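You operate a simulated robot arm through the tools that you are given. There is no shell and no other tool. Be economical: measure what you need, move in short steps, check, and stop when the job is done.

You run a simulated robot arm. Do the job below in one go: nothing can be reset, and whatever is moved stays where it is left.

TASK
Fetch the cone from the top of the towel table and stand it on the shelf of the tray table. Shut the lower cupboard drawer. Fetch the board from the top of the sample table and set it on the top of the side table. Put the weight marked "1" from the top of the sample table on top of the block. Take the tray from the top of the side table and put it on the top of the sample table. Take the handled block and leave it on the low shelf of the winding table. Take the tray cover on the top of the side table and put it away on the shelf of the tray table. Close the pirn drawer. The order is free. Set down upright: cone, handled block.
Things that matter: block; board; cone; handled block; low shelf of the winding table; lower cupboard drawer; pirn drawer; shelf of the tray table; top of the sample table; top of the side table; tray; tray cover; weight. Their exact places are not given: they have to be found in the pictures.

It is judged by the outcome, as a careful person would: the job done as asked, and still so three seconds after it is handed in. It fails if anything else is knocked over, pushed out of place, dropped, spilled or broken. Lids that push on must go on centred and level and be pressed home; caps that screw on are set level and turned clockwise until they are tight. Flat cloth is picked up by pressing the open fingertips on it (5 to 10 N) and closing them slowly along it; thin cloth reads only 2 to 8 mm in the jaws.

THE ROBOT
A 6-joint arm with a two-finger parallel gripper on a trunk, on a base that drives. Base frame: it is fixed to the floor where the robot stands at the start and does not move with it; the origin is under the middle of the robot, x ahead of it, y to its left, z up; the surface under the hand at the start is at about z = 0.78. Readings come in m, rad, newtons and seconds.
Its first joint turns from -2.897 to 2.897 rad. Places, roughly: block (5x8x4 cm) [1.9, 3.1, 0.5]; board (22x8x2 cm) [-1.5, 4.9, 0.8]; cone [0.5, 0, 0.75]; handled block (15x10x15 cm) [-1.5, 6.3, 0.9]; low shelf of the winding table [-0.3, 8.2, 0.2]; lower cupboard drawer [-1.3, 1.5, 0.1]; pirn drawer [-0.2, 7.9, 0.5]; shelf of the tray table [0.2, 3, 0.2]; top of the sample table [-1.4, 4.8, 0.8]; top of the side table [-1.4, 6.6, 0.8]; tray (15x10x4 cm) [-1.3, 6, 0.8]; tray cover (29x29x7 cm) [-1.5, 7.2, 0.8]; weight [-1.25, 5.25, 0.75]. Payload 3.91 kg.
Tool frame: the origin (TCP) lies between the finger pads and is the grasp point; the fingertips stand 0.03 m ahead of it; z points along the fingers, y is the line along which they close. Largest opening 0.11 m; finger width 0.02, thickness 0.01; the body of the gripper, 0.048 by 0.112 m, starts 0.055 m behind the TCP.
Orientation is told as [roll, pitch, yaw] about the base's x, y, z axes, in that order, counted from this pose: with the fingers straight down and closing along the base's y, the tool's x points along the base's -x, its y along +y and its z along -z.

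THE INTERFACE
- The arm moves only by the tool servo_tool. Its argument "motion" is a list of rows, each a list of 7 numbers: the shift along the tool's x, y, z in m, then the turn, a rotation vector about the tool's x, y, z in rad, then the gripper command, from -1 (fully open) to 1 (shut), values between in proportion. In form: [[dx, dy, dz, rx, ry, rz, grip], ...]. A call has 1 to 12 rows; each row shifts and turns the commanded pose from where the row before left it, along the tool's axes as they then stand. Each row takes 0.2 s and may step no farther than 0.05 m and 0.15 rad from the row before; otherwise, or with a gripper value out of range, the whole call is refused. A pose out of reach is approached as far as the arm can. The call stops where the force on the tool passes 40 N (or 10 N more than at its start, if that is more) or the arm is blocked; 0.2 s more then pass. Each finger travels about 0.108 m/s and halts on what it meets, pressing with about 32 N; the grip force reading is that of the motor and also rises with nothing between the fingers. The clock runs only during rows and for 0.2 s after the last one: add rows that do not move to give the fingers time. The reply holds the time, the measured pose of the TCP, the force on the tool along the base axes, the opening and the grip force, in the units named above and with some noise, with the torque about the TCP (base axes, N m) and any sound that the robot's microphone picked up.
- Cameras (640 x 400 px; columns grow to the right, rows downward): "scene" is now at [0.5591, -0.2782, 1.1617]; the picture's right is [0.00, -0.17, 0.99], its down [-0.36, 0.92, 0.16] and it looks along [-0.93, -0.36, -0.06] (base axes); focal length 214 px, centre (320, 200). "wrist" rides on the gripper at [0.072, 0.017, -0.103] in the tool frame; the picture's right is [-0.23, 0.97, 0.00], its down [-0.76, -0.18, -0.62] and it looks along [-0.61, -0.14, 0.78] (tool axes); focal length 222 px, centre (320, 200).
- grab_frame(camera): a new picture of that camera. It takes no simulated time.
- drive_base(legs): drives the robot by 1 to 6 legs, each [ahead, left, turn to the left] in m, m and rad, along the robot's own axes; the way and the turn of a leg run together, so that a leg with both is an arc; at most 1.5 m and 3.142 rad a leg. The arm and the cameras ride along, it lands a little off, and it stops where it bumps. It gives what a move gives.
- pan_tilt(pan, tilt): turns the head with the scene camera to pan (to the left, within 1.396 rad either way) and tilt (down, from -0.506 to 1.204), counted from straight ahead of the robot. It gives what a move gives.
- probe_pixels(camera, pixels): there is no depth. For up to 12 entries [column, row, z] of the newest picture of that camera ("zoom" is the newest enlarged one), the place [x, y] in the base frame at which the ray of that pixel passes the height z, good to about 0.002 m. It takes no simulated time.
- inspect(camera, box): a new picture of the part [left, top, right, bottom] of that camera's present view, enlarged. It takes no simulated time.
- finish_job(): hands the job in; it is judged then, once.

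Keep the steps short. Do not move on a guess: measure, check each grasp and each placing, and mend mistakes. In all there are 138 turns and 150 pictures (those below and enlarged ones count). Leave the gripper open and the arm clear of the work at the hand-in unless told otherwise, and finish with a single line.

The tools are called by a JSON object that holds its "method" and its "body". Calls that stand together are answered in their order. servo_tool: Moves the arm, as the interface text tells. Its arguments: {"type":"object","properties":{"motion":{"type":"array","items":{"type":"array","items":{"type":"number"}}}},"required":["motion"]} The other tools are called the same way: drive_base (legs) drives the base; pan_tilt (pan, tilt) turns the head that bears the scene camera; grab_frame (camera) takes a picture; probe_pixels (camera, pixels) gives the place at which the rays of pixels pass given heights; inspect (camera, box) takes an enlarged picture of a part of a camera's view; finish_job () hands the job in.

At the start:

```text
time: 0.0
position: [0.5489, -0.2228, 1.0406]
ee_rot: [0.0, 0.0, 0.0]
contact_force: [0.7, -0.5, 0.4]
moment: [0.02, -0.01, 0.02]
finger_gap: 0.1099
grip_force: 0.0
robot x, y, heading: [0.0011, 0.0027, 0.001]
head pan, tilt: [-1.4, 1.201]
```

scene: 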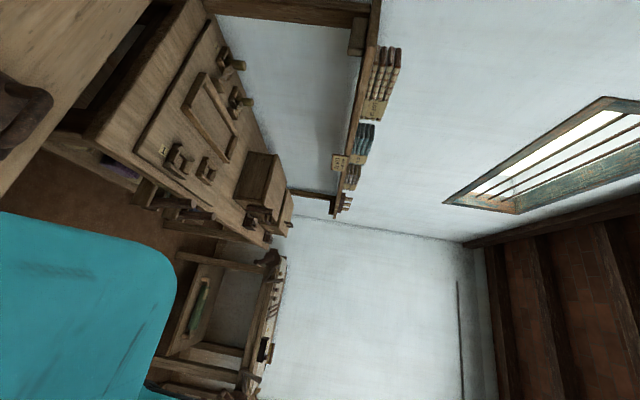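
wrist: 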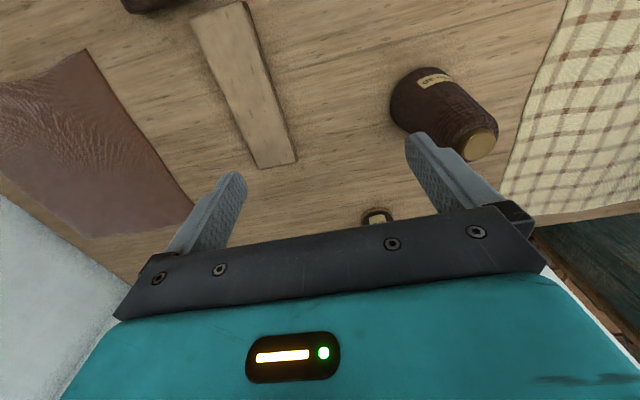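

The scene picture is rolled on its side and faces backwards. I'll turn the head to look straight ahead and down, to see how it behaves.

{"method": "pan_tilt", "body": {"pan": 0, "tilt": 0.6}}

{"method": "grab_frame", "body": {"camera": "scene"}}

```text
time: 1.5
position: [0.5494, -0.2241, 1.0417]
ee_rot: [0.0, 0.001, 0.0]
contact_force: [-0.4, -0.6, -0.2]
moment: [0.01, -0.03, 0.01]
finger_gap: 0.1101
grip_force: 0.1
robot x, y, heading: [0.0023, -0.0018, 0.004]
head pan, tilt: [0.0, 0.6]
```

```text
147 pictures are left
```

scene: 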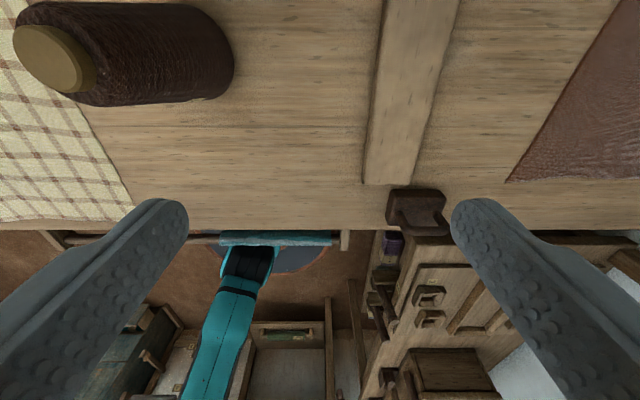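

The scene camera rides on the hand. With the tool pitched -π/2 it should act as a normal upright camera, so I'll pitch the hand up to look ahead.

{"method": "servo_tool", "body": {"motion": [[0, 0, -0.02, 0, -0.131, 0, -1], [0, 0, -0.02, 0, -0.131, 0, -1], [0, 0, -0.02, 0, -0.131, 0, -1], [0, 0, -0.02, 0, -0.131, 0, -1], [0, 0, -0.02, 0, -0.131, 0, -1], [0, 0, -0.02, 0, -0.131, 0, -1], [0, 0, -0.02, 0, -0.131, 0, -1], [0, 0, -0.02, 0, -0.131, 0, -1], [0, 0, -0.02, 0, -0.131, 0, -1], [0, 0, -0.02, 0, -0.131, 0, -1], [0, 0, -0.02, 0, -0.131, 0, -1], [0, 0, -0.02, 0, -0.131, 0, -1]]}}

{"method": "pan_tilt", "body": {"pan": 1.0, "tilt": 0.3}}

{"method": "grab_frame", "body": {"camera": "scene"}}

{"method": "grab_frame", "body": {"camera": "wrist"}}

```text
time: 4.1
position: [0.4053, -0.2232, 1.2033]
ee_rot: [-3.076, -1.569, 3.077]
contact_force: [0.9, -0.3, 0.2]
moment: [0.02, -0.02, -0.02]
finger_gap: 0.11
grip_force: 0.0
robot x, y, heading: [-0.0016, -0.0012, -0.001]
head pan, tilt: [0.0, 0.6]
```

```text
time: 5.4
position: [0.4056, -0.2238, 1.2024]
ee_rot: [-3.038, -1.568, 3.037]
contact_force: [0.5, -0.1, 0.3]
moment: [0.0, -0.01, -0.01]
finger_gap: 0.11
grip_force: 0.1
robot x, y, heading: [0.0, 0.0032, -0.003]
head pan, tilt: [1.0, 0.3]
```

```text
146 pictures are left
```

scene: 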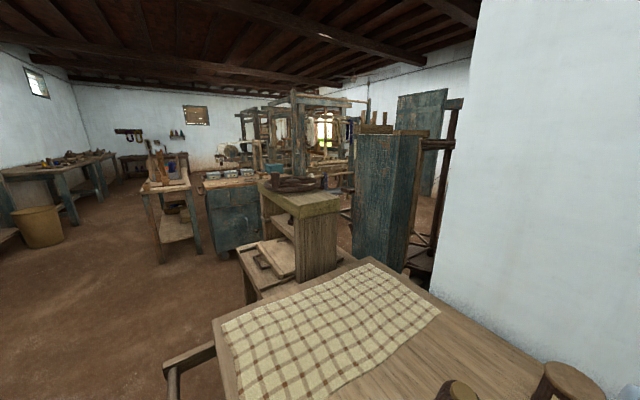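

```text
145 pictures are left
```

wrist: 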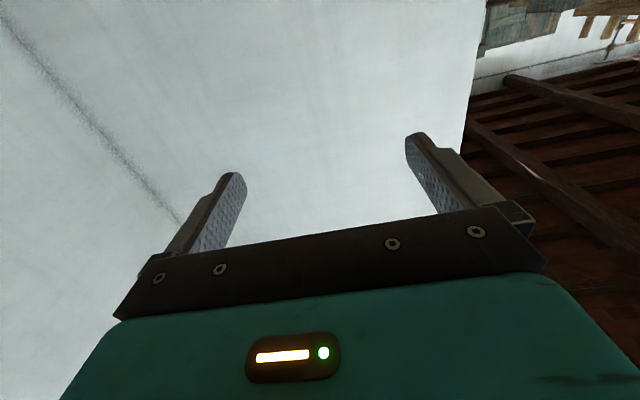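

{"method": "inspect", "body": {"camera": "scene", "box": [100, 100, 340, 300]}}

{"method": "pan_tilt", "body": {"pan": 1.396, "tilt": 0.3}}

{"method": "grab_frame", "body": {"camera": "scene"}}

{"method": "pan_tilt", "body": {"pan": 0.3, "tilt": 1.0}}

{"method": "grab_frame", "body": {"camera": "scene"}}

```text
2.00 times, centred on (220, 200) of scene
```

zoom: 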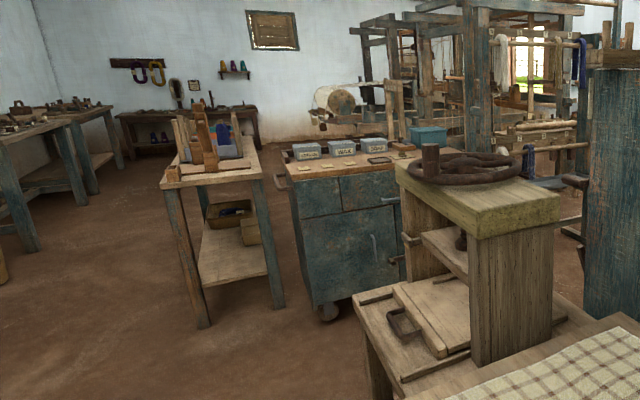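

```text
time: 6.3
position: [0.406, -0.2228, 1.2035]
ee_rot: [-3.07, -1.568, 3.07]
contact_force: [-0.3, -0.1, 0.5]
moment: [-0.02, 0.0, -0.03]
finger_gap: 0.1101
grip_force: 0.0
robot x, y, heading: [-0.0031, 0.0009, -0.001]
head pan, tilt: [1.396, 0.3]
```

```text
143 pictures are left
```

scene: 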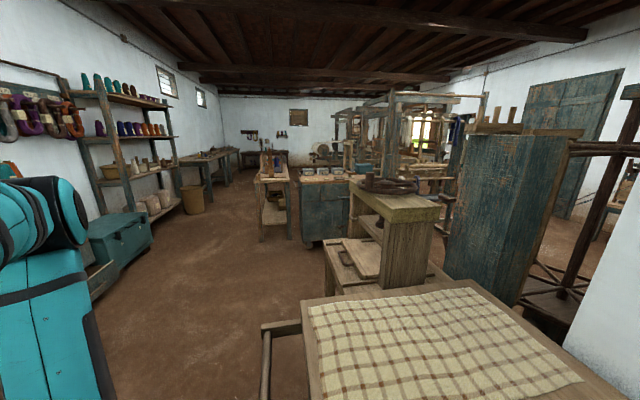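

```text
time: 7.6
position: [0.4073, -0.2232, 1.2038]
ee_rot: [-3.068, -1.568, 3.066]
contact_force: [0.1, -0.7, 1.1]
moment: [0.0, 0.01, 0.03]
finger_gap: 0.1099
grip_force: 0.2
robot x, y, heading: [-0.0035, -0.0026, -0.004]
head pan, tilt: [0.3, 1.0]
```

```text
142 pictures are left
```

scene: 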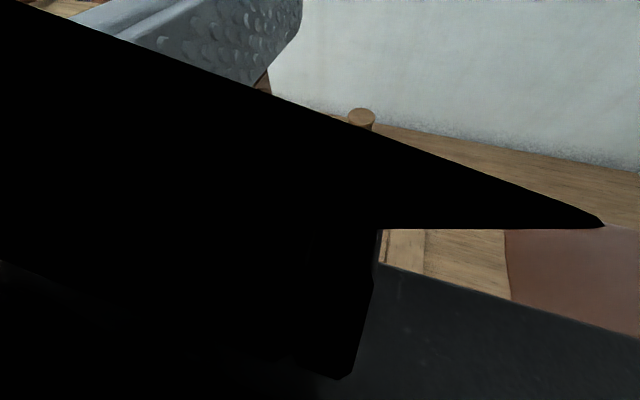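

{"method": "pan_tilt", "body": {"pan": 0.0, "tilt": 0.5}}

{"method": "grab_frame", "body": {"camera": "scene"}}

```text
time: 8.5
position: [0.4066, -0.2235, 1.2032]
ee_rot: [-3.073, -1.57, 3.073]
contact_force: [0.2, 0.0, 0.0]
moment: [0.02, 0.02, -0.01]
finger_gap: 0.1101
grip_force: 0.1
robot x, y, heading: [-0.0015, 0.002, 0.003]
head pan, tilt: [0.0, 0.499]
```

```text
141 pictures are left
```

scene: 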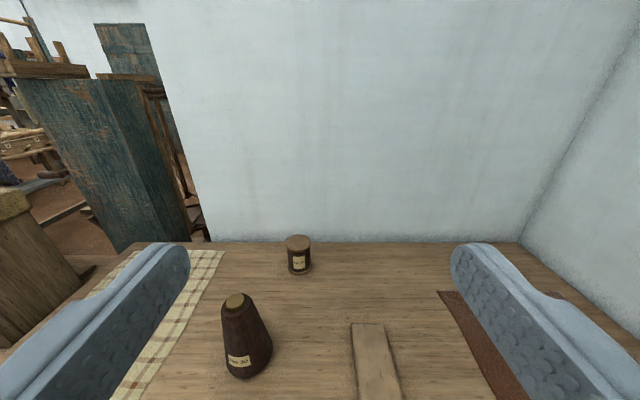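

{"method": "probe_pixels", "body": {"camera": "scene", "pixels": [[246, 379, 0.75], [229, 369, 0.75], [272, 358, 0.75], [222, 301, 0.9], [246, 302, 0.9], [234, 294, 0.9], [235, 308, 0.9], [234, 301, 0.87], [234, 301, 0.93], [300, 274, 0.75], [286, 243, 0.83], [312, 243, 0.83]]}}

{"method": "inspect", "body": {"camera": "scene", "box": [200, 220, 340, 400]}}

```text
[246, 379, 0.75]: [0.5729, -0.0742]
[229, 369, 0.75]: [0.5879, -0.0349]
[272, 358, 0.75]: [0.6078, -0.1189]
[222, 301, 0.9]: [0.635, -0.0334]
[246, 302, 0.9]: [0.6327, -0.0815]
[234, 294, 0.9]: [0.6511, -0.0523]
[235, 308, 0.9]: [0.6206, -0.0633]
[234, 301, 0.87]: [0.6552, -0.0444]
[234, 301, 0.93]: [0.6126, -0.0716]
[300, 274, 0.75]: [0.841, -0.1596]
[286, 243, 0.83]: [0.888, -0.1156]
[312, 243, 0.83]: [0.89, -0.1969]
```

```text
2.22 times, centred on (270, 310) of scene
```

zoom: 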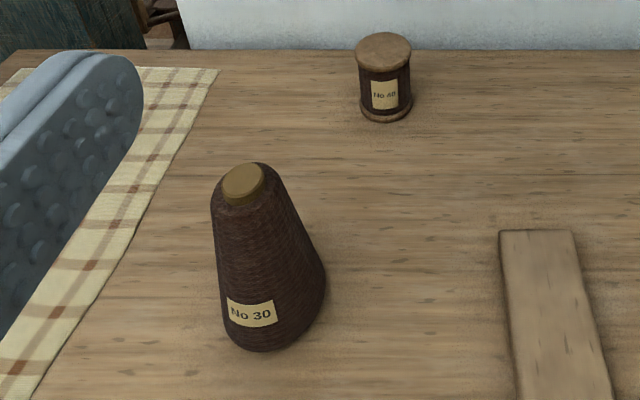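

Cone "No 30" axis is about (0.613, -0.073), about 0.18 tall on a table at 0.75. Before grasping it I want to know how low the horizontal hand can reach, so I'll do the lower drawer first. I'll turn towards the cupboard and look.

{"method": "drive_base", "body": {"legs": [[-0.2, 0, 0], [0, 0, 2.2]]}}

{"method": "pan_tilt", "body": {"pan": 0.1, "tilt": 0.4}}

{"method": "grab_frame", "body": {"camera": "scene"}}

```text
time: 15.2
position: [-0.2387, 0.4613, 1.2035]
ee_rot: [-3.085, -1.569, -1.044]
contact_force: [0.2, 0.2, -0.3]
moment: [-0.05, -0.01, -0.01]
finger_gap: 0.1098
grip_force: 0.1
robot x, y, heading: [-0.2012, -0.001, 2.151]
head pan, tilt: [0.0, 0.499]
```

```text
time: 15.9
position: [-0.2378, 0.4611, 1.2041]
ee_rot: [-3.077, -1.569, -1.051]
contact_force: [0.6, -0.3, 0.4]
moment: [-0.01, 0.0, -0.02]
finger_gap: 0.1099
grip_force: 0.0
robot x, y, heading: [-0.2004, 0.0027, 2.15]
head pan, tilt: [0.099, 0.4]
```

```text
139 pictures are left
```

scene: 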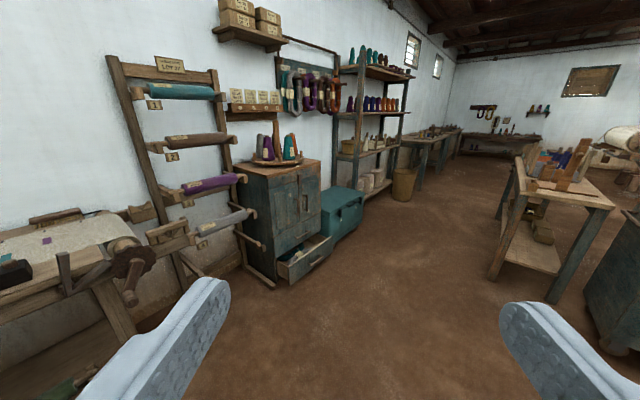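

{"method": "inspect", "body": {"camera": "scene", "box": [230, 150, 390, 300]}}

{"method": "probe_pixels", "body": {"camera": "scene", "pixels": [[290, 284, 0.02], [333, 255, 0.02], [333, 237, 0.22], [278, 260, 0.22], [291, 262, 0.22], [322, 236, 0.22]]}}

```text
2.67 times, centred on (310, 225) of scene
```

zoom: 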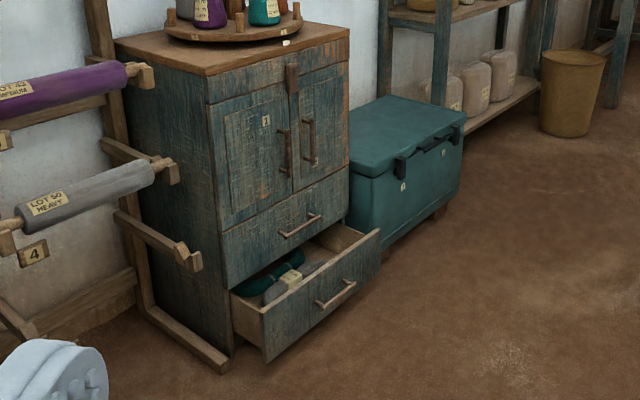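

```text
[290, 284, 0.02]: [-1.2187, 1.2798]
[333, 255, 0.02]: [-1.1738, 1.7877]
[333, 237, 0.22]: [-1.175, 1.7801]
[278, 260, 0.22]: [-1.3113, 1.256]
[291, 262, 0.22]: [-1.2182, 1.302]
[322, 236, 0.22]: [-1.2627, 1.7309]
```

The open lower drawer's front runs from about y 1.28 to 1.79 at x≈-1.2, top z≈0.22. I'll drive to face it squarely.

{"method": "drive_base", "body": {"legs": [[0, 0, 0.99], [0.1, -1.5, 0]]}}

{"method": "pan_tilt", "body": {"pan": 0.0, "tilt": 0.9}}

{"method": "grab_frame", "body": {"camera": "scene"}}

```text
refused: leg 2 is longer than a leg can be; nothing moved
```

```text
time: 16.8
position: [-0.2375, 0.4618, 1.2018]
ee_rot: [-3.08, -1.57, -1.049]
contact_force: [1.0, -0.1, 0.0]
moment: [0.0, 0.02, -0.02]
finger_gap: 0.11
grip_force: 0.1
robot x, y, heading: [-0.2017, -0.0018, 2.149]
head pan, tilt: [0.0, 0.901]
```

```text
137 pictures are left
```

scene: 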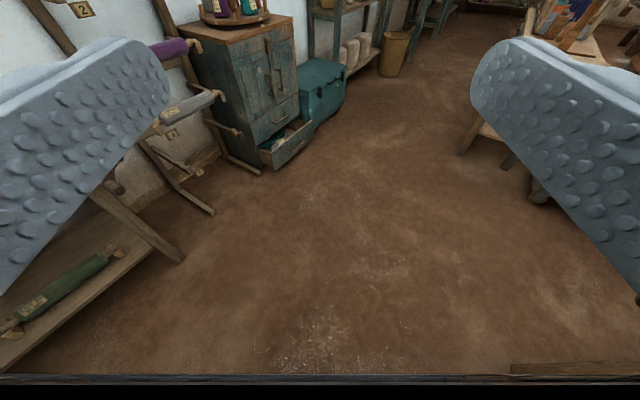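

{"method": "drive_base", "body": {"legs": [[0, 0, 0.99], [0.1, -1.0, 0], [0.05, -0.53, 0]]}}

{"method": "pan_tilt", "body": {"pan": 0.0, "tilt": 0.7}}

{"method": "grab_frame", "body": {"camera": "scene"}}

```text
time: 27.3
position: [-0.7764, 1.7587, 1.2026]
ee_rot: [-3.066, -1.569, -0.062]
contact_force: [-0.6, -0.6, 0.9]
moment: [-0.02, 0.01, -0.01]
finger_gap: 0.1099
grip_force: 0.0
robot x, y, heading: [-0.3698, 1.5415, -3.125]
head pan, tilt: [0.0, 0.901]
```

```text
time: 28.1
position: [-0.7767, 1.7591, 1.2028]
ee_rot: [-3.056, -1.569, -0.07]
contact_force: [0.3, -1.0, -0.3]
moment: [-0.03, 0.03, 0.0]
finger_gap: 0.1101
grip_force: 0.0
robot x, y, heading: [-0.3706, 1.5432, -3.128]
head pan, tilt: [0.0, 0.7]
```

```text
136 pictures are left
```

scene: 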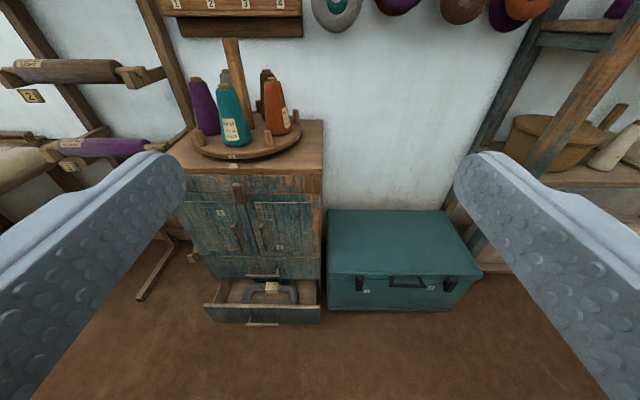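

{"method": "probe_pixels", "body": {"camera": "scene", "pixels": [[205, 306, 0.2], [319, 307, 0.2], [210, 322, 0.05], [318, 322, 0.05], [262, 325, 0.12], [262, 305, 0.2], [262, 278, 0.3]]}}

{"method": "inspect", "body": {"camera": "scene", "box": [180, 240, 340, 340]}}

```text
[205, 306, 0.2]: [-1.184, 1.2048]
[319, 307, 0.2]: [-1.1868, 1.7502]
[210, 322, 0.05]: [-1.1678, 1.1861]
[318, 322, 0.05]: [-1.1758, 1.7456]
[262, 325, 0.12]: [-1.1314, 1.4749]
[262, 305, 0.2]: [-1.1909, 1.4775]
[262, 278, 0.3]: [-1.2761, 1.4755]
```

```text
4.00 times, centred on (260, 290) of scene
```

zoom: 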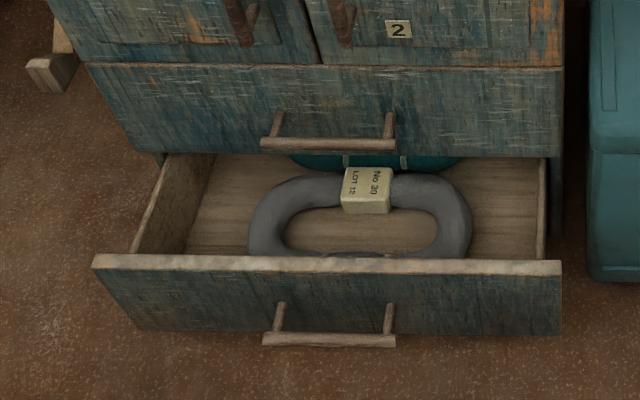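

Drawer centre is y≈1.476, handle at z≈0.12. I'll lower the closed hand, horizontal, to about z 0.175 in front of the drawer.

{"method": "servo_tool", "body": {"motion": [[0.043, 0.0235, 0, 0, 0, 0, 1], [0.043, 0.0235, 0, 0, 0, 0, 1], [0.043, 0.0235, 0, 0, 0, 0, 1], [0.043, 0.0235, 0, 0, 0, 0, 1], [0.043, 0.0235, 0, 0, 0, 0, 1], [0.043, 0.0235, 0, 0, 0, 0, 1], [0.043, 0.0235, 0, 0, 0, 0, 1], [0.043, 0.0235, 0, 0, 0, 0, 1], [0.043, 0.0235, 0, 0, 0, 0, 1], [0.043, 0.0235, 0, 0, 0, 0, 1], [0.043, 0.0235, 0, 0, 0, 0, 1], [0.043, 0.0235, 0, 0, 0, 0, 1]]}}

{"method": "servo_tool", "body": {"motion": [[0.042, 0, 0.022, 0, 0, 0, 1], [0.042, 0, 0.022, 0, 0, 0, 1], [0.042, 0, 0.022, 0, 0, 0, 1], [0.042, 0, 0.022, 0, 0, 0, 1], [0.042, 0, 0.022, 0, 0, 0, 1], [0.042, 0, 0.022, 0, 0, 0, 1], [0.042, 0, 0.022, 0, 0, 0, 1], [0.042, 0, 0.022, 0, 0, 0, 1], [0.042, 0, 0.022, 0, 0, 0, 1], [0.042, 0, 0.022, 0, 0, 0, 1], [0.042, 0, 0.022, 0, 0, 0, 1], [0.042, 0, 0.022, 0, 0, 0, 1]]}}

{"method": "grab_frame", "body": {"camera": "scene"}}

```text
time: 30.6
position: [-0.8956, 1.5685, 0.9636]
ee_rot: [-2.708, -1.568, -0.412]
contact_force: [-0.1, -0.6, 0.0]
moment: [-0.02, 0.04, -0.05]
finger_gap: 0.0
grip_force: 31.9
out of reach, approached as far as the arm can: row 5, 6, 7, 8, 9, 10, 11, 12
robot x, y, heading: [-0.3702, 1.5401, -3.124]
head pan, tilt: [0.0, 0.7]
```

```text
time: 33.2
position: [-1.1943, 1.676, 0.5454]
ee_rot: [1.489, -1.503, 1.68]
contact_force: [-0.1, -0.3, 0.4]
moment: [-0.02, -0.01, 0.03]
finger_gap: 0.0
grip_force: 32.2
out of reach, approached as far as the arm can: row 1, 2, 3, 4, 5, 6, 7, 8, 9, 10, 11, 12
robot x, y, heading: [-0.362, 1.5415, -3.127]
head pan, tilt: [0.0, 0.7]
```

```text
134 pictures are left
```

scene: 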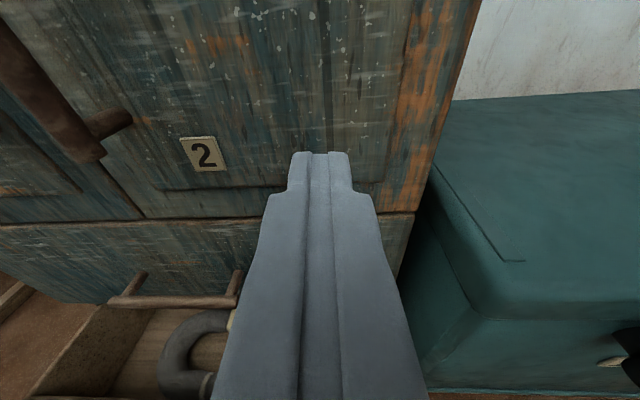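

The horizontal pose drifted out of reach. I'll back off and tilt the hand to about 45° down, which should reach low more easily.

{"method": "servo_tool", "body": {"motion": [[0, 0.02, -0.04, 0, 0.13, 0, 1], [0, 0.02, -0.04, 0, 0.13, 0, 1], [0, 0.02, -0.04, 0, 0.13, 0, 1], [0, 0.02, -0.03, 0, 0.13, 0, 1], [0, 0.02, -0.03, 0, 0.13, 0, 1], [0, 0.02, -0.03, 0, 0.13, 0, 1], [0, 0, 0, 0, 0, 0, 1]]}}

```text
time: 34.9
position: [-0.9997, 1.5638, 0.615]
ee_rot: [0.072, -0.784, 3.11]
contact_force: [0.4, -0.4, 0.7]
moment: [-0.02, -0.02, 0.01]
finger_gap: 0.0
grip_force: 32.2
out of reach, approached as far as the arm can: row 1
robot x, y, heading: [-0.3693, 1.5396, -3.124]
head pan, tilt: [0.0, 0.7]
```

{"method": "servo_tool", "body": {"motion": [[0.0252, 0.0077, 0.0288, 0, 0, 0, 1], [0.0252, 0.0077, 0.0288, 0, 0, 0, 1], [0.0252, 0.0077, 0.0288, 0, 0, 0, 1], [0.0252, 0.0077, 0.0288, 0, 0, 0, 1], [0.0252, 0.0077, 0.0288, 0, 0, 0, 1], [0.0252, 0.0077, 0.0288, 0, 0, 0, 1], [0.0252, 0.0077, 0.0288, 0, 0, 0, 1], [0.0252, 0.0077, 0.0288, 0, 0, 0, 1], [0.0252, 0.0077, 0.0288, 0, 0, 0, 1], [0.0252, 0.0077, 0.0288, 0, 0, 0, 1], [0.0252, 0.0077, 0.0288, 0, 0, 0, 1]]}}

{"method": "grab_frame", "body": {"camera": "scene"}}

```text
time: 37.2
position: [-1.0501, 1.5902, 0.2673]
ee_rot: [0.173, -0.765, 3.06]
contact_force: [-0.3, 0.1, -0.3]
moment: [-0.02, 0.0, 0.03]
finger_gap: 0.0
grip_force: 32.2
out of reach, approached as far as the arm can: row 2, 3, 4, 5, 6, 7, 8, 9, 10, 11
robot x, y, heading: [-0.3686, 1.544, -3.126]
head pan, tilt: [0.0, 0.7]
```

```text
133 pictures are left
```

scene: 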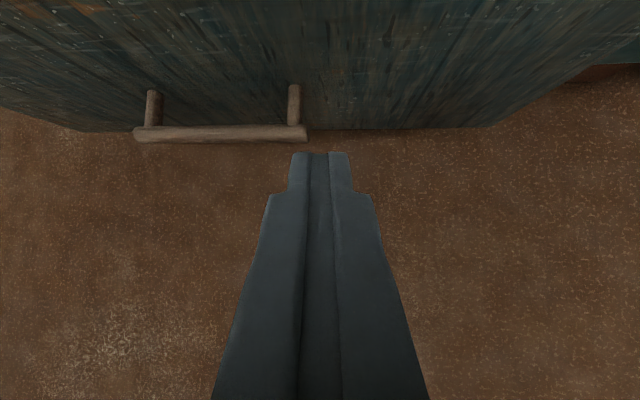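

The arm is too folded here. Backing the base off and shifting it left (towards -y) should line the hand up with the drawer centre. Then I'll extend farther and lower.

{"method": "drive_base", "body": {"legs": [[-0.17, 0.1, -0.017]]}}

{"method": "servo_tool", "body": {"motion": [[-0.006, 0, 0.02, 0, 0, 0, 1], [-0.006, 0, 0.02, 0, 0, 0, 1], [-0.006, 0, 0.02, 0, 0, 0, 1], [-0.006, 0, 0.02, 0, 0, 0, 1], [-0.006, 0, 0.02, 0, 0, 0, 1], [-0.006, 0, 0.02, 0, 0, 0, 1], [-0.006, 0, 0.02, 0, 0, 0, 1], [-0.006, 0, 0.02, 0, 0, 0, 1]]}}

{"method": "grab_frame", "body": {"camera": "scene"}}

```text
time: 38.8
position: [-0.8814, 1.5004, 0.2686]
ee_rot: [0.173, -0.766, 3.047]
contact_force: [0.1, 0.5, -0.4]
moment: [0.01, -0.01, 0.02]
finger_gap: 0.0001
grip_force: 32.0
robot x, y, heading: [-0.1975, 1.4438, -3.142]
head pan, tilt: [0.0, 0.7]
```

```text
time: 40.6
position: [-1.0254, 1.4878, 0.1888]
ee_rot: [0.176, -0.764, 3.046]
contact_force: [-0.4, -0.6, 0.0]
moment: [-0.02, 0.01, 0.01]
finger_gap: 0.0003
grip_force: 31.6
robot x, y, heading: [-0.1984, 1.4465, -3.139]
head pan, tilt: [0.0, 0.7]
```

```text
132 pictures are left
```

scene: 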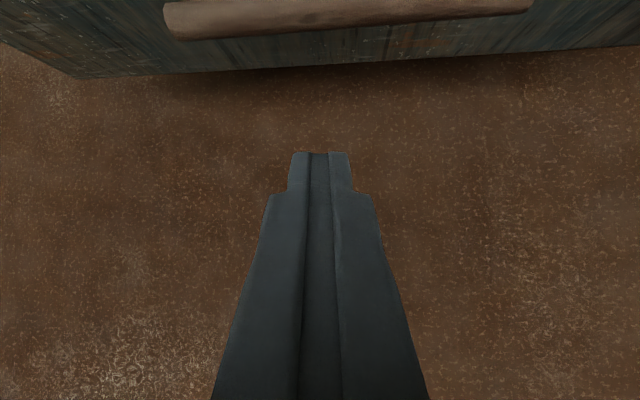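

Tip is at (-1.05, 1.49, 0.168), above the lower handle. I'll drive ahead 0.12 so it nearly meets the drawer front, then push with the arm.

{"method": "drive_base", "body": {"legs": [[0.12, 0.01, 0]]}}

{"method": "servo_tool", "body": {"motion": [[-0.0144, 0, 0.0139, 0, 0, 0, 1], [-0.0144, 0, 0.0139, 0, 0, 0, 1], [-0.0144, 0, 0.0139, 0, 0, 0, 1], [-0.0144, 0, 0.0139, 0, 0, 0, 1], [-0.0144, 0, 0.0139, 0, 0, 0, 1], [-0.0144, 0, 0.0139, 0, 0, 0, 1], [-0.0144, 0, 0.0139, 0, 0, 0, 1], [-0.0144, 0, 0.0139, 0, 0, 0, 1], [-0.0144, 0, 0.0139, 0, 0, 0, 1]]}}

{"method": "grab_frame", "body": {"camera": "scene"}}

```text
time: 41.9
position: [-1.1466, 1.4796, 0.1889]
ee_rot: [0.178, -0.765, 3.045]
contact_force: [0.7, 0.3, 0.8]
moment: [0.03, 0.01, 0.03]
finger_gap: 0.0
grip_force: 31.7
robot x, y, heading: [-0.322, 1.438, 3.138]
head pan, tilt: [0.0, 0.7]
```

```text
time: 43.0
position: [-1.2273, 1.4762, 0.1883]
ee_rot: [0.173, -0.761, 3.047]
contact_force: [15.0, -0.1, 15.2]
moment: [0.1, 0.07, -0.1]
finger_gap: 0.0
grip_force: 31.9
robot x, y, heading: [-0.3187, 1.4327, 3.141]
head pan, tilt: [0.0, 0.7]
stopped in row 5: the force on the tool passed its limit at 64 N (the readings are from after the stop); the commanded pose is now the measured one
```

```text
131 pictures are left
```

scene: 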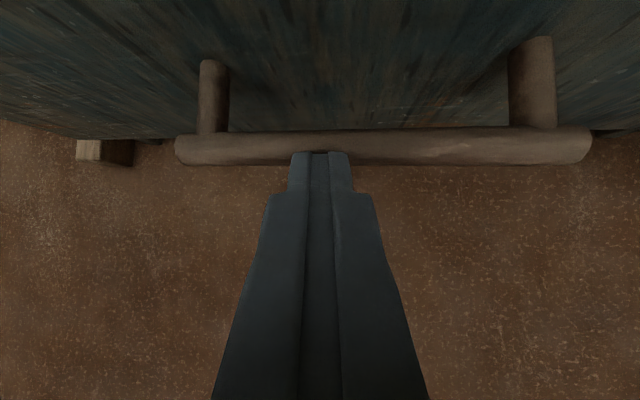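

Force stop at tip x≈-1.25. I'll back off and look whether the drawer is shut.

{"method": "drive_base", "body": {"legs": [[-0.45, 0, 0]]}}

{"method": "pan_tilt", "body": {"pan": 0.0, "tilt": -0.35}}

{"method": "grab_frame", "body": {"camera": "scene"}}

```text
time: 45.7
position: [-0.7782, 1.4794, 0.187]
ee_rot: [0.177, -0.758, 3.044]
contact_force: [0.4, -0.6, 0.3]
moment: [-0.02, 0.01, 0.04]
finger_gap: 0.0
grip_force: 32.7
robot x, y, heading: [0.1272, 1.4337, 3.132]
head pan, tilt: [0.0, 0.7]
```

```text
time: 47.0
position: [-0.7788, 1.4784, 0.1882]
ee_rot: [0.174, -0.76, 3.045]
contact_force: [0.0, -0.6, -0.3]
moment: [0.01, -0.04, -0.01]
finger_gap: 0.0
grip_force: 32.1
robot x, y, heading: [0.1294, 1.4327, 3.137]
head pan, tilt: [0.0, -0.351]
```

```text
130 pictures are left
```

scene: 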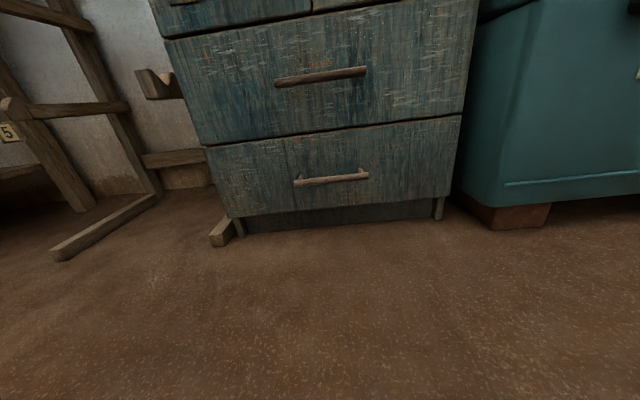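

{"method": "inspect", "body": {"camera": "scene", "box": [180, 80, 480, 250]}}

{"method": "probe_pixels", "body": {"camera": "scene", "pixels": [[208, 147, 0.22], [460, 116, 0.22], [203, 145, 0.23], [463, 112, 0.23]]}}

```text
2.13 times, centred on (330, 165) of scene
```

zoom: 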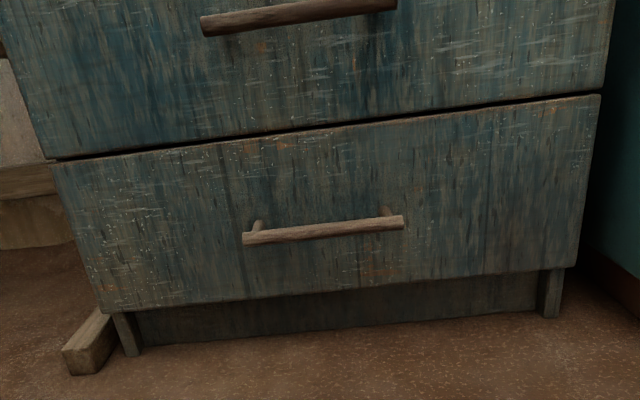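

```text
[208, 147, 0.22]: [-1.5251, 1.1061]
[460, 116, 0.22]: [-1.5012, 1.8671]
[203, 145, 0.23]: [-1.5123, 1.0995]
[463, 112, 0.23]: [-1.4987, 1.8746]
```

The lower drawer is flush with the one above. Next I'll raise the hand and look toward the tray table (robot's right, +y).

{"method": "servo_tool", "body": {"motion": [[-0.034, 0, -0.034, 0, 0, 0, 1], [-0.034, 0, -0.034, 0, 0, 0, 1], [-0.034, 0, -0.034, 0, 0, 0, 1], [-0.034, 0, -0.034, 0, 0, 0, 1], [-0.034, 0, -0.034, 0, 0, 0, 1], [-0.034, 0, -0.034, 0, 0, 0, 1], [-0.034, 0, -0.034, 0, 0, 0, 1], [-0.034, 0, -0.034, 0, 0, 0, 1], [-0.034, 0, -0.034, 0, 0, 0, 1], [-0.034, 0, -0.034, 0, 0, 0, 1], [-0.034, 0, -0.034, 0, 0, 0, 1], [-0.034, 0, -0.034, 0, 0, 0, 1]]}}

{"method": "servo_tool", "body": {"motion": [[-0.02, 0, -0.04, 0, -0.134, 0, 1], [-0.02, 0, -0.04, 0, -0.134, 0, 1], [-0.02, 0, -0.04, 0, -0.134, 0, 1], [-0.02, 0, -0.04, 0, -0.134, 0, 1], [-0.02, 0, -0.04, 0, -0.134, 0, 1], [-0.02, 0, -0.04, 0, -0.134, 0, 1], [-0.04, 0, 0, 0, 0, 0, 1], [-0.04, 0, 0, 0, 0, 0, 1], [-0.04, 0, 0, 0, 0, 0, 1]]}}

{"method": "drive_base", "body": {"legs": [[0, 0, -1.57]]}}

{"method": "pan_tilt", "body": {"pan": -0.2, "tilt": 0.5}}

{"method": "grab_frame", "body": {"camera": "scene"}}

```text
time: 49.6
position: [-0.79, 1.5488, 0.7585]
ee_rot: [0.175, -0.757, 3.043]
contact_force: [-0.2, -0.3, -1.1]
moment: [0.0, 0.03, 0.05]
finger_gap: 0.0
grip_force: 32.1
robot x, y, heading: [0.1318, 1.4355, 3.135]
head pan, tilt: [0.0, -0.351]
```

```text
time: 51.6
position: [-0.6349, 1.5972, 1.0886]
ee_rot: [1.574, -1.444, 1.59]
contact_force: [-1.1, -1.1, 0.2]
moment: [0.05, 0.02, 0.0]
finger_gap: 0.0
grip_force: 32.3
robot x, y, heading: [0.1296, 1.4331, 3.14]
head pan, tilt: [0.0, -0.351]
```

```text
time: 55.8
position: [0.2808, 2.1998, 1.0895]
ee_rot: [1.577, -1.446, 0.034]
contact_force: [0.0, 0.3, 0.1]
moment: [0.02, -0.04, 0.02]
finger_gap: 0.0
grip_force: 32.2
robot x, y, heading: [0.1299, 1.4334, 1.584]
head pan, tilt: [0.0, -0.351]
```

```text
time: 56.9
position: [0.2809, 2.2009, 1.0896]
ee_rot: [1.576, -1.445, 0.035]
contact_force: [0.3, -0.3, 0.8]
moment: [-0.02, -0.01, 0.02]
finger_gap: 0.0
grip_force: 32.1
robot x, y, heading: [0.128, 1.4324, 1.588]
head pan, tilt: [-0.201, 0.499]
```

```text
128 pictures are left
```

scene: 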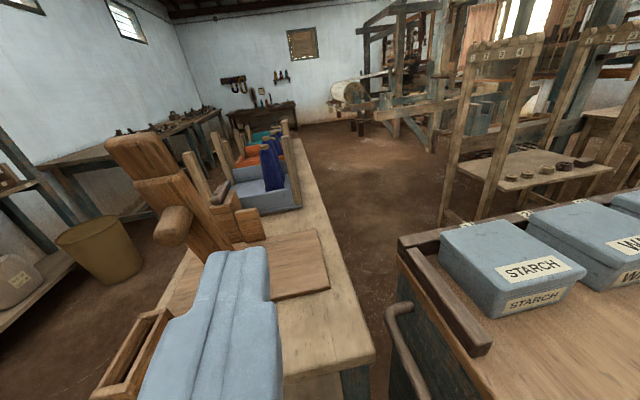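

{"method": "probe_pixels", "body": {"camera": "scene", "pixels": [[375, 352, 0.75], [150, 300, 0.75], [298, 140, 0.75], [330, 285, 0.77], [400, 240, 0.8]]}}

{"method": "pan_tilt", "body": {"pan": 0.0, "tilt": 0.95}}

{"method": "grab_frame", "body": {"camera": "scene"}}

```text
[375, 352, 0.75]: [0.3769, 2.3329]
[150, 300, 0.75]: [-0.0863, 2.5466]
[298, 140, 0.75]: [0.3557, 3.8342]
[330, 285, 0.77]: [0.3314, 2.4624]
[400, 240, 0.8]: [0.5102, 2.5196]
```

```text
time: 57.8
position: [0.2804, 2.2, 1.0882]
ee_rot: [1.576, -1.447, 0.035]
contact_force: [-0.7, -0.3, 0.3]
moment: [0.0, 0.01, 0.03]
finger_gap: 0.0
grip_force: 31.8
robot x, y, heading: [0.132, 1.4347, 1.588]
head pan, tilt: [0.0, 0.949]
```

```text
127 pictures are left
```

scene: 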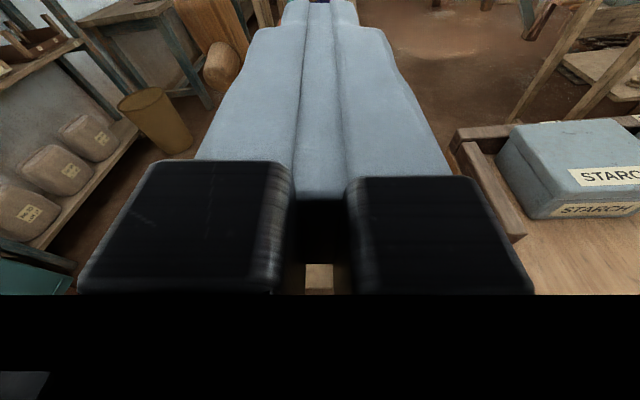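

Tray table: near end y≈2.33, x from about -0.1 to 0.38. I'll pull the hand in high, then drive round to its west side to see the shelf from there and test the low horizontal reach.

{"method": "servo_tool", "body": {"motion": [[-0.02, 0, -0.04, 0, 0, 0, -1], [-0.02, 0, -0.04, 0, 0, 0, -1], [-0.02, 0, -0.04, 0, 0, 0, -1], [-0.02, 0, -0.04, 0, 0, 0, -1], [-0.02, 0, -0.04, 0, 0, 0, -1], [-0.02, 0, -0.04, 0, 0, 0, -1], [0, 0, -0.04, 0, 0, 0, -1], [0, 0, -0.04, 0, 0, 0, -1]]}}

{"method": "drive_base", "body": {"legs": [[0, 0.95, 0], [1.45, 0, 0], [0, 0, -1.57]]}}

{"method": "pan_tilt", "body": {"pan": 0.0, "tilt": 0.7}}

{"method": "grab_frame", "body": {"camera": "scene"}}

```text
time: 59.6
position: [0.3063, 1.8828, 1.2077]
ee_rot: [1.57, -1.445, 0.042]
contact_force: [-0.1, 0.6, 0.0]
moment: [-0.01, 0.0, 0.01]
finger_gap: 0.11
grip_force: 0.1
robot x, y, heading: [0.1325, 1.434, 1.585]
head pan, tilt: [0.0, 0.949]
```

```text
time: 75.3
position: [-0.3805, 2.7193, 1.2076]
ee_rot: [1.578, -1.443, -1.529]
contact_force: [-0.5, -0.5, -0.1]
moment: [0.0, 0.0, 0.0]
finger_gap: 0.11
grip_force: 0.1
robot x, y, heading: [-0.8314, 2.8891, 0.02]
head pan, tilt: [0.0, 0.949]
```

```text
time: 76.0
position: [-0.3797, 2.7183, 1.2074]
ee_rot: [1.578, -1.445, -1.529]
contact_force: [-1.0, 0.3, -0.4]
moment: [0.03, -0.02, -0.05]
finger_gap: 0.11
grip_force: 0.0
robot x, y, heading: [-0.8306, 2.8908, 0.022]
head pan, tilt: [0.0, 0.7]
```

```text
126 pictures are left
```

scene: 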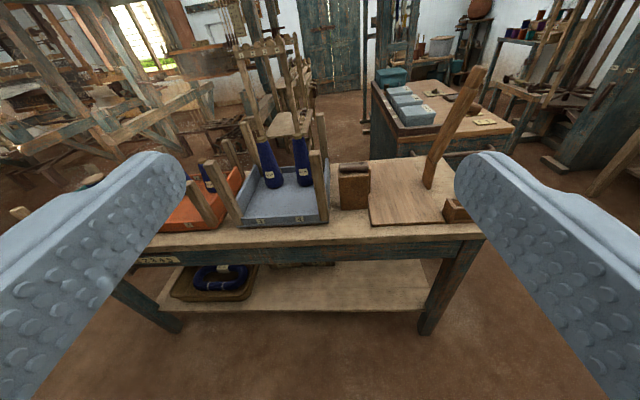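

{"method": "inspect", "body": {"camera": "scene", "box": [110, 220, 490, 340]}}

{"method": "probe_pixels", "body": {"camera": "scene", "pixels": [[160, 302, 0.2], [424, 309, 0.2], [250, 300, 0.2], [257, 268, 0.2], [418, 262, 0.2], [185, 332, 0.0], [425, 333, 0.0], [485, 237, 0.75], [132, 255, 0.75]]}}

```text
1.68 times, centred on (300, 280) of scene
```

zoom: 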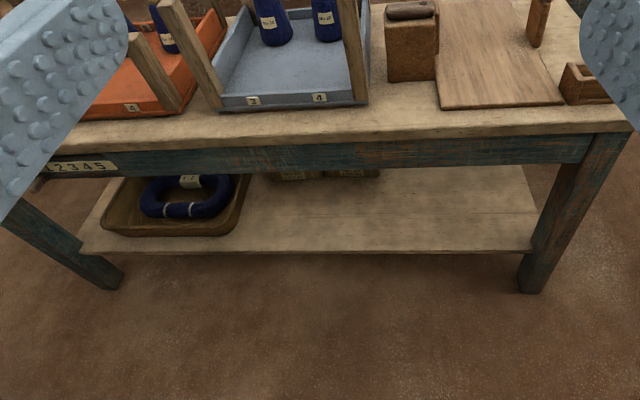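

```text
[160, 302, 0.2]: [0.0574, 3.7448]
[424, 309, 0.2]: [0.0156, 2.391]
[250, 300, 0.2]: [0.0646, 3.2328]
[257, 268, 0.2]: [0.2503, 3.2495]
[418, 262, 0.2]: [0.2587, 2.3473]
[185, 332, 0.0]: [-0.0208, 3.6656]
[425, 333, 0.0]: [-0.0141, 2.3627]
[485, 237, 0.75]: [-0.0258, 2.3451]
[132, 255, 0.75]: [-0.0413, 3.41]
```

Shelf free area about y 2.45–3.2. I'll test now whether the horizontal hand can get down to z≈0.3 in front of the table edge.

{"method": "servo_tool", "body": {"motion": [[0.02, 0, 0.04, 0, 0, 0, -1], [0.02, 0, 0.04, 0, 0, 0, -1], [0.02, 0, 0.04, 0, 0, 0, -1], [0.02, 0, 0.04, 0, 0, 0, -1], [0.02, 0, 0.04, 0, 0, 0, -1], [0.02, 0, 0.04, 0, 0, 0, -1], [0.04, 0, 0.005, 0, 0, 0, -1], [0.045, 0, 0.005, 0, 0, 0, -1], [0.045, 0, 0.005, 0, 0, 0, -1], [0.045, 0, 0.005, 0, 0, 0, -1], [0.045, 0, 0.005, 0, 0, 0, -1], [0.045, 0, 0.005, 0, 0, 0, -1]]}}

{"method": "servo_tool", "body": {"motion": [[0.045, 0, 0.005, 0, 0, 0, -1], [0.045, 0, 0.005, 0, 0, 0, -1], [0.045, 0, 0.005, 0, 0, 0, -1], [0.045, 0, 0.005, 0, 0, 0, -1], [0.045, 0, 0.005, 0, 0, 0, -1], [0.045, 0, 0.005, 0, 0, 0, -1], [0.045, 0, 0.005, 0, 0, 0, -1], [0.045, 0, 0.005, 0, 0, 0, -1], [0.045, 0, 0.005, 0, 0, 0, -1], [0.045, 0, 0.005, 0, 0, 0, -1], [0.04, 0, 0.005, 0, 0, 0, -1], [0, 0, 0, 0, 0, 0, -1]]}}

```text
time: 78.6
position: [-0.114, 2.7786, 0.8265]
ee_rot: [1.589, -1.446, -1.539]
contact_force: [-0.1, 0.1, 0.9]
moment: [0.03, 0.01, -0.02]
finger_gap: 0.1102
grip_force: 0.2
robot x, y, heading: [-0.8348, 2.8912, 0.017]
head pan, tilt: [0.0, 0.7]
```

```text
time: 81.2
position: [-0.0517, 2.7866, 0.3504]
ee_rot: [1.563, -1.411, -1.508]
contact_force: [-0.7, -0.3, -0.1]
moment: [-0.04, 0.01, -0.01]
finger_gap: 0.1102
grip_force: 0.1
out of reach, approached as far as the arm can: row 5, 6, 7, 8, 9, 10, 11
robot x, y, heading: [-0.8315, 2.8925, 0.021]
head pan, tilt: [0.0, 0.7]
```

Horizontal reach at z≈0.35 works, and farther out should go lower. I'll take a look at the shelf from here.

{"method": "pan_tilt", "body": {"pan": 0.0, "tilt": 0.1}}

{"method": "grab_frame", "body": {"camera": "scene"}}

```text
time: 82.2
position: [-0.0511, 2.7881, 0.3517]
ee_rot: [1.564, -1.411, -1.508]
contact_force: [0.8, 0.0, 0.0]
moment: [-0.02, -0.02, -0.01]
finger_gap: 0.11
grip_force: 0.1
robot x, y, heading: [-0.8272, 2.8897, 0.017]
head pan, tilt: [0.0, 0.099]
```

```text
124 pictures are left
```

scene: 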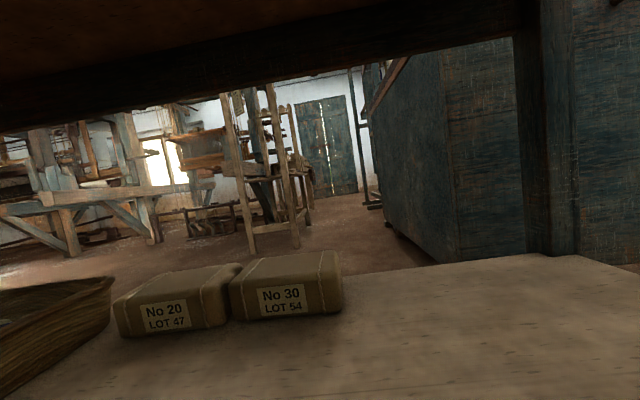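

{"method": "probe_pixels", "body": {"camera": "scene", "pixels": [[340, 308, 0.2], [243, 319, 0.2], [125, 336, 0.2], [110, 327, 0.2], [550, 256, 0.2], [340, 308, 0.18], [550, 256, 0.18], [340, 308, 0.22], [550, 256, 0.22]]}}

{"method": "grab_frame", "body": {"camera": "wrist"}}

```text
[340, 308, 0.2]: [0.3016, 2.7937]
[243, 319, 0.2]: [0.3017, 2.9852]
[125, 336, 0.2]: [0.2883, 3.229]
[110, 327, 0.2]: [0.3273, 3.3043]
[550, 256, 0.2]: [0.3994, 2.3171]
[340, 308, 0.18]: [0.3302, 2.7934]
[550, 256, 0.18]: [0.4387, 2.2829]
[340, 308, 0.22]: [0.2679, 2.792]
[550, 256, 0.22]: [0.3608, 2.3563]
```

```text
123 pictures are left
```

wrist: 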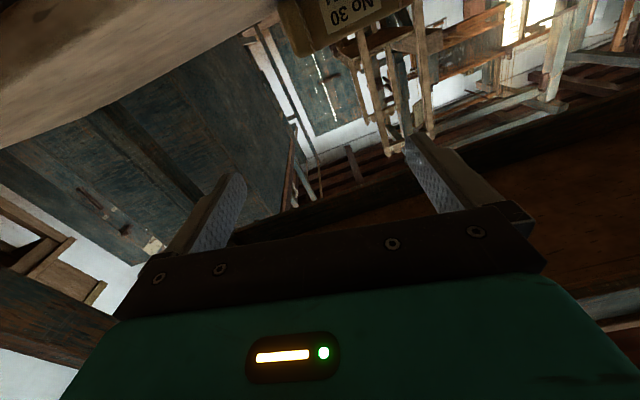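

Boxes are at x≥0.29, y 2.79–3.23, basket at y>3.27. So the cone goes to about (0.14, 3.02) and the cover to about (0.19, 2.59). I'll back off, raise the hand and go get the cone.

{"method": "drive_base", "body": {"legs": [[-0.07, 0, 0]]}}

{"method": "servo_tool", "body": {"motion": [[-0.045, 0, -0.002, 0, 0, 0, -1], [-0.045, 0, -0.005, 0, 0, 0, -1], [-0.045, 0, -0.005, 0, 0, 0, -1], [-0.045, 0, -0.005, 0, 0, 0, -1], [-0.045, 0, -0.005, 0, 0, 0, -1], [-0.045, 0, -0.005, 0, 0, 0, -1], [-0.045, 0, -0.005, 0, 0, 0, -1], [-0.045, 0, -0.005, 0, 0, 0, -1], [-0.045, 0, -0.005, 0, 0, 0, -1], [-0.045, 0, -0.01, 0, 0, 0, -1], [-0.045, 0, -0.01, 0, 0, 0, -1], [-0.045, 0, -0.01, 0, 0, 0, -1]]}}

{"method": "servo_tool", "body": {"motion": [[-0.02, 0, -0.045, 0, 0, 0, -1], [-0.02, 0, -0.045, 0, 0, 0, -1], [-0.02, 0, -0.045, 0, 0, 0, -1], [-0.02, 0, -0.045, 0, 0, 0, -1], [-0.02, 0, -0.045, 0, 0, 0, -1], [-0.02, 0, -0.045, 0, 0, 0, -1], [-0.02, 0, -0.03, 0, 0, 0, -1]]}}

{"method": "drive_base", "body": {"legs": [[0.1, -1.45, 0], [0.2, -1.4, 0]]}}

{"method": "pan_tilt", "body": {"pan": 0.0, "tilt": 0.5}}

{"method": "grab_frame", "body": {"camera": "scene"}}

```text
time: 83.3
position: [-0.1223, 2.7859, 0.3498]
ee_rot: [1.566, -1.412, -1.508]
contact_force: [-0.3, -0.5, -0.1]
moment: [-0.01, 0.02, 0.01]
finger_gap: 0.1098
grip_force: 0.1
robot x, y, heading: [-0.9005, 2.89, 0.024]
head pan, tilt: [0.0, 0.099]
```

```text
time: 85.9
position: [-0.1882, 2.6942, 0.8824]
ee_rot: [1.557, -1.412, -1.498]
contact_force: [0.3, 0.1, -0.9]
moment: [0.02, -0.04, 0.0]
finger_gap: 0.1097
grip_force: 0.0
robot x, y, heading: [-0.8995, 2.8924, 0.024]
head pan, tilt: [0.0, 0.099]
```

```text
time: 87.5
position: [-0.4852, 2.6574, 1.0223]
ee_rot: [1.562, -1.413, -1.504]
contact_force: [-0.9, -1.0, 0.7]
moment: [0.03, 0.01, 0.0]
finger_gap: 0.1101
grip_force: 0.0
robot x, y, heading: [-0.9, 2.891, 0.025]
head pan, tilt: [0.0, 0.099]
```

```text
time: 101.3
position: [-0.1657, -0.2017, 1.0226]
ee_rot: [1.566, -1.412, -1.529]
contact_force: [-0.4, 0.5, -0.2]
moment: [0.02, -0.01, 0.02]
finger_gap: 0.1101
grip_force: 0.1
robot x, y, heading: [-0.5786, 0.0396, 0.002]
head pan, tilt: [0.0, 0.099]
```

```text
time: 102.2
position: [-0.1662, -0.2009, 1.0229]
ee_rot: [1.564, -1.411, -1.529]
contact_force: [-0.1, 0.6, -0.8]
moment: [0.01, -0.02, 0.0]
finger_gap: 0.1099
grip_force: 0.0
robot x, y, heading: [-0.5785, 0.0405, -0.0]
head pan, tilt: [0.0, 0.499]
```

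```text
122 pictures are left
```

scene: 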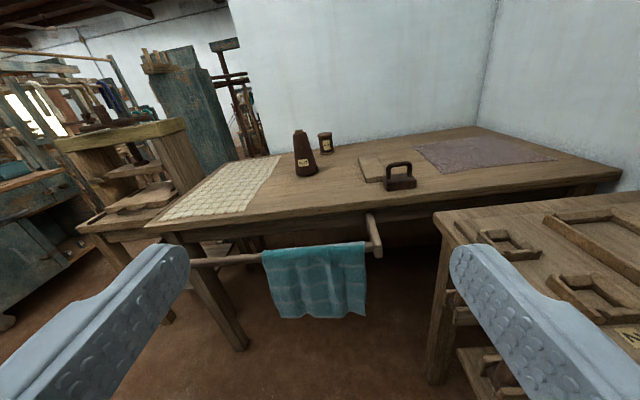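

I see the cone standing at (305,155). The hand is rolled by about 0.16 rad; I'll level it, lower to z≈0.87 and extend, then drive up to the table.

{"method": "servo_tool", "body": {"motion": [[0, 0, 0.03, 0, 0, -0.08, -1], [0, 0, 0.03, 0, 0, -0.08, -1], [0.03, 0, 0.03, 0, 0, 0, -1], [0.03, 0, 0.03, 0, 0, 0, -1], [0.03, 0, 0.03, 0, 0, 0, -1], [0.03, 0, 0.03, 0, 0, 0, -1], [0.033, 0, 0.03, 0, 0, 0, -1], [0, 0, 0.03, 0, 0, 0, -1]]}}

{"method": "drive_base", "body": {"legs": [[0.43, 0.12, 0]]}}

{"method": "grab_frame", "body": {"camera": "scene"}}

```text
time: 104.0
position: [0.0727, -0.1917, 0.8708]
ee_rot: [-1.46, -1.571, 1.501]
contact_force: [0.4, 0.3, 0.0]
moment: [-0.01, 0.01, 0.01]
finger_gap: 0.1102
grip_force: 0.0
robot x, y, heading: [-0.577, 0.039, 0.003]
head pan, tilt: [0.0, 0.499]
```

```text
time: 106.3
position: [0.4314, -0.0873, 0.8744]
ee_rot: [-1.942, -1.567, 1.977]
contact_force: [-30.2, 8.1, 23.4]
moment: [1.04, 5.42, -0.65]
finger_gap: 0.11
grip_force: 0.1
robot x, y, heading: [-0.2101, 0.1451, 0.005]
head pan, tilt: [0.0, 0.499]
stopped in leg 1: the robot was blocked; the commanded pose is now the measured one
```

```text
121 pictures are left
```

scene: 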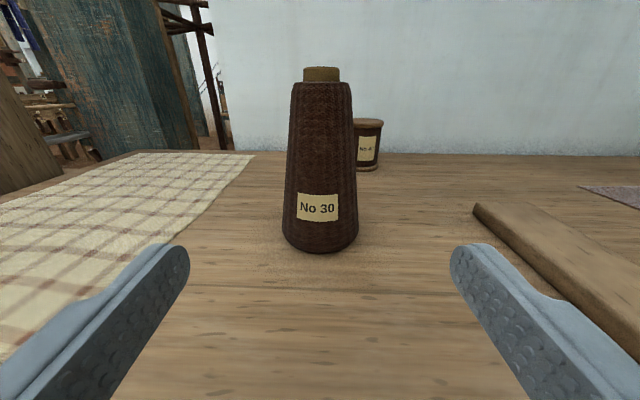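

Bumped: the moment puts contact about 0.13 behind and 0.08 below the TCP, so the hand's underside touched the table edge. I'll back off, raise the hand 0.06 and re-measure.

{"method": "probe_pixels", "body": {"camera": "scene", "pixels": [[320, 253, 0.78], [284, 237, 0.78], [358, 237, 0.78], [320, 253, 0.75], [321, 73, 0.93], [321, 73, 0.96], [288, 95, 0.92], [352, 95, 0.92]]}}

{"method": "drive_base", "body": {"legs": [[-0.06, 0, 0]]}}

{"method": "servo_tool", "body": {"motion": [[-0.03, 0, 0, 0, 0, 0, -1], [-0.03, 0, 0, 0, 0, 0, -1]]}}

{"method": "grab_frame", "body": {"camera": "scene"}}

{"method": "grab_frame", "body": {"camera": "wrist"}}

```text
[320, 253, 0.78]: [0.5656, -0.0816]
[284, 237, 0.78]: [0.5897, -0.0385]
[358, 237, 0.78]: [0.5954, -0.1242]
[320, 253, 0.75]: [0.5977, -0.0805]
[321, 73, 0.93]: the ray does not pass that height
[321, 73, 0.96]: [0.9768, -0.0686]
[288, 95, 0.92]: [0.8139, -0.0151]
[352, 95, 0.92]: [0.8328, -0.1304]
```

```text
time: 107.3
position: [0.3726, -0.0881, 0.8726]
ee_rot: [-1.389, -1.568, 1.423]
contact_force: [-0.5, 0.2, 0.1]
moment: [-0.03, -0.01, 0.0]
finger_gap: 0.11
grip_force: 0.0
robot x, y, heading: [-0.2733, 0.1416, 0.002]
head pan, tilt: [0.0, 0.499]
```

```text
time: 107.9
position: [0.3746, -0.0901, 0.9339]
ee_rot: [-1.339, -1.568, 1.371]
contact_force: [-0.7, 0.2, 0.6]
moment: [-0.01, -0.02, 0.05]
finger_gap: 0.1101
grip_force: 0.0
robot x, y, heading: [-0.2735, 0.1428, 0.001]
head pan, tilt: [0.0, 0.499]
```

```text
120 pictures are left
```

scene: 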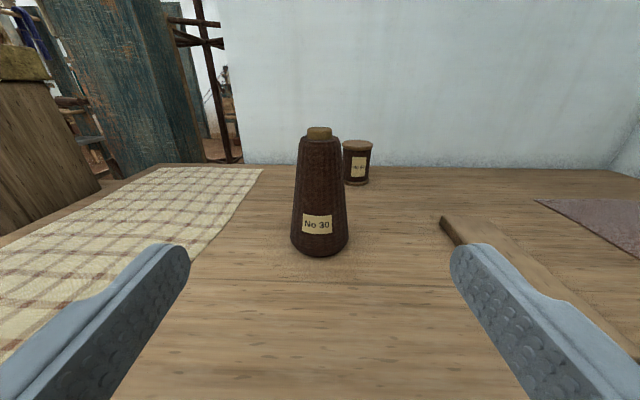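

```text
119 pictures are left
```

wrist: 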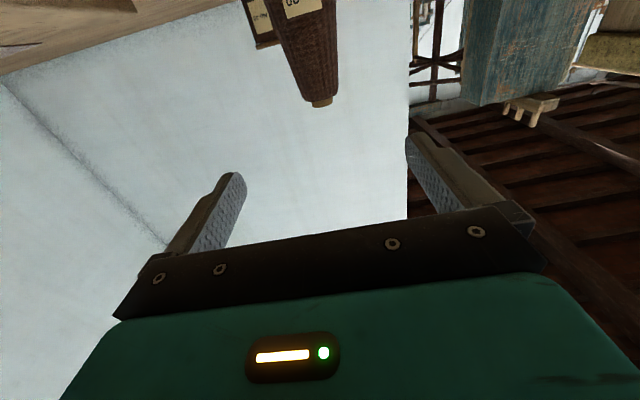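

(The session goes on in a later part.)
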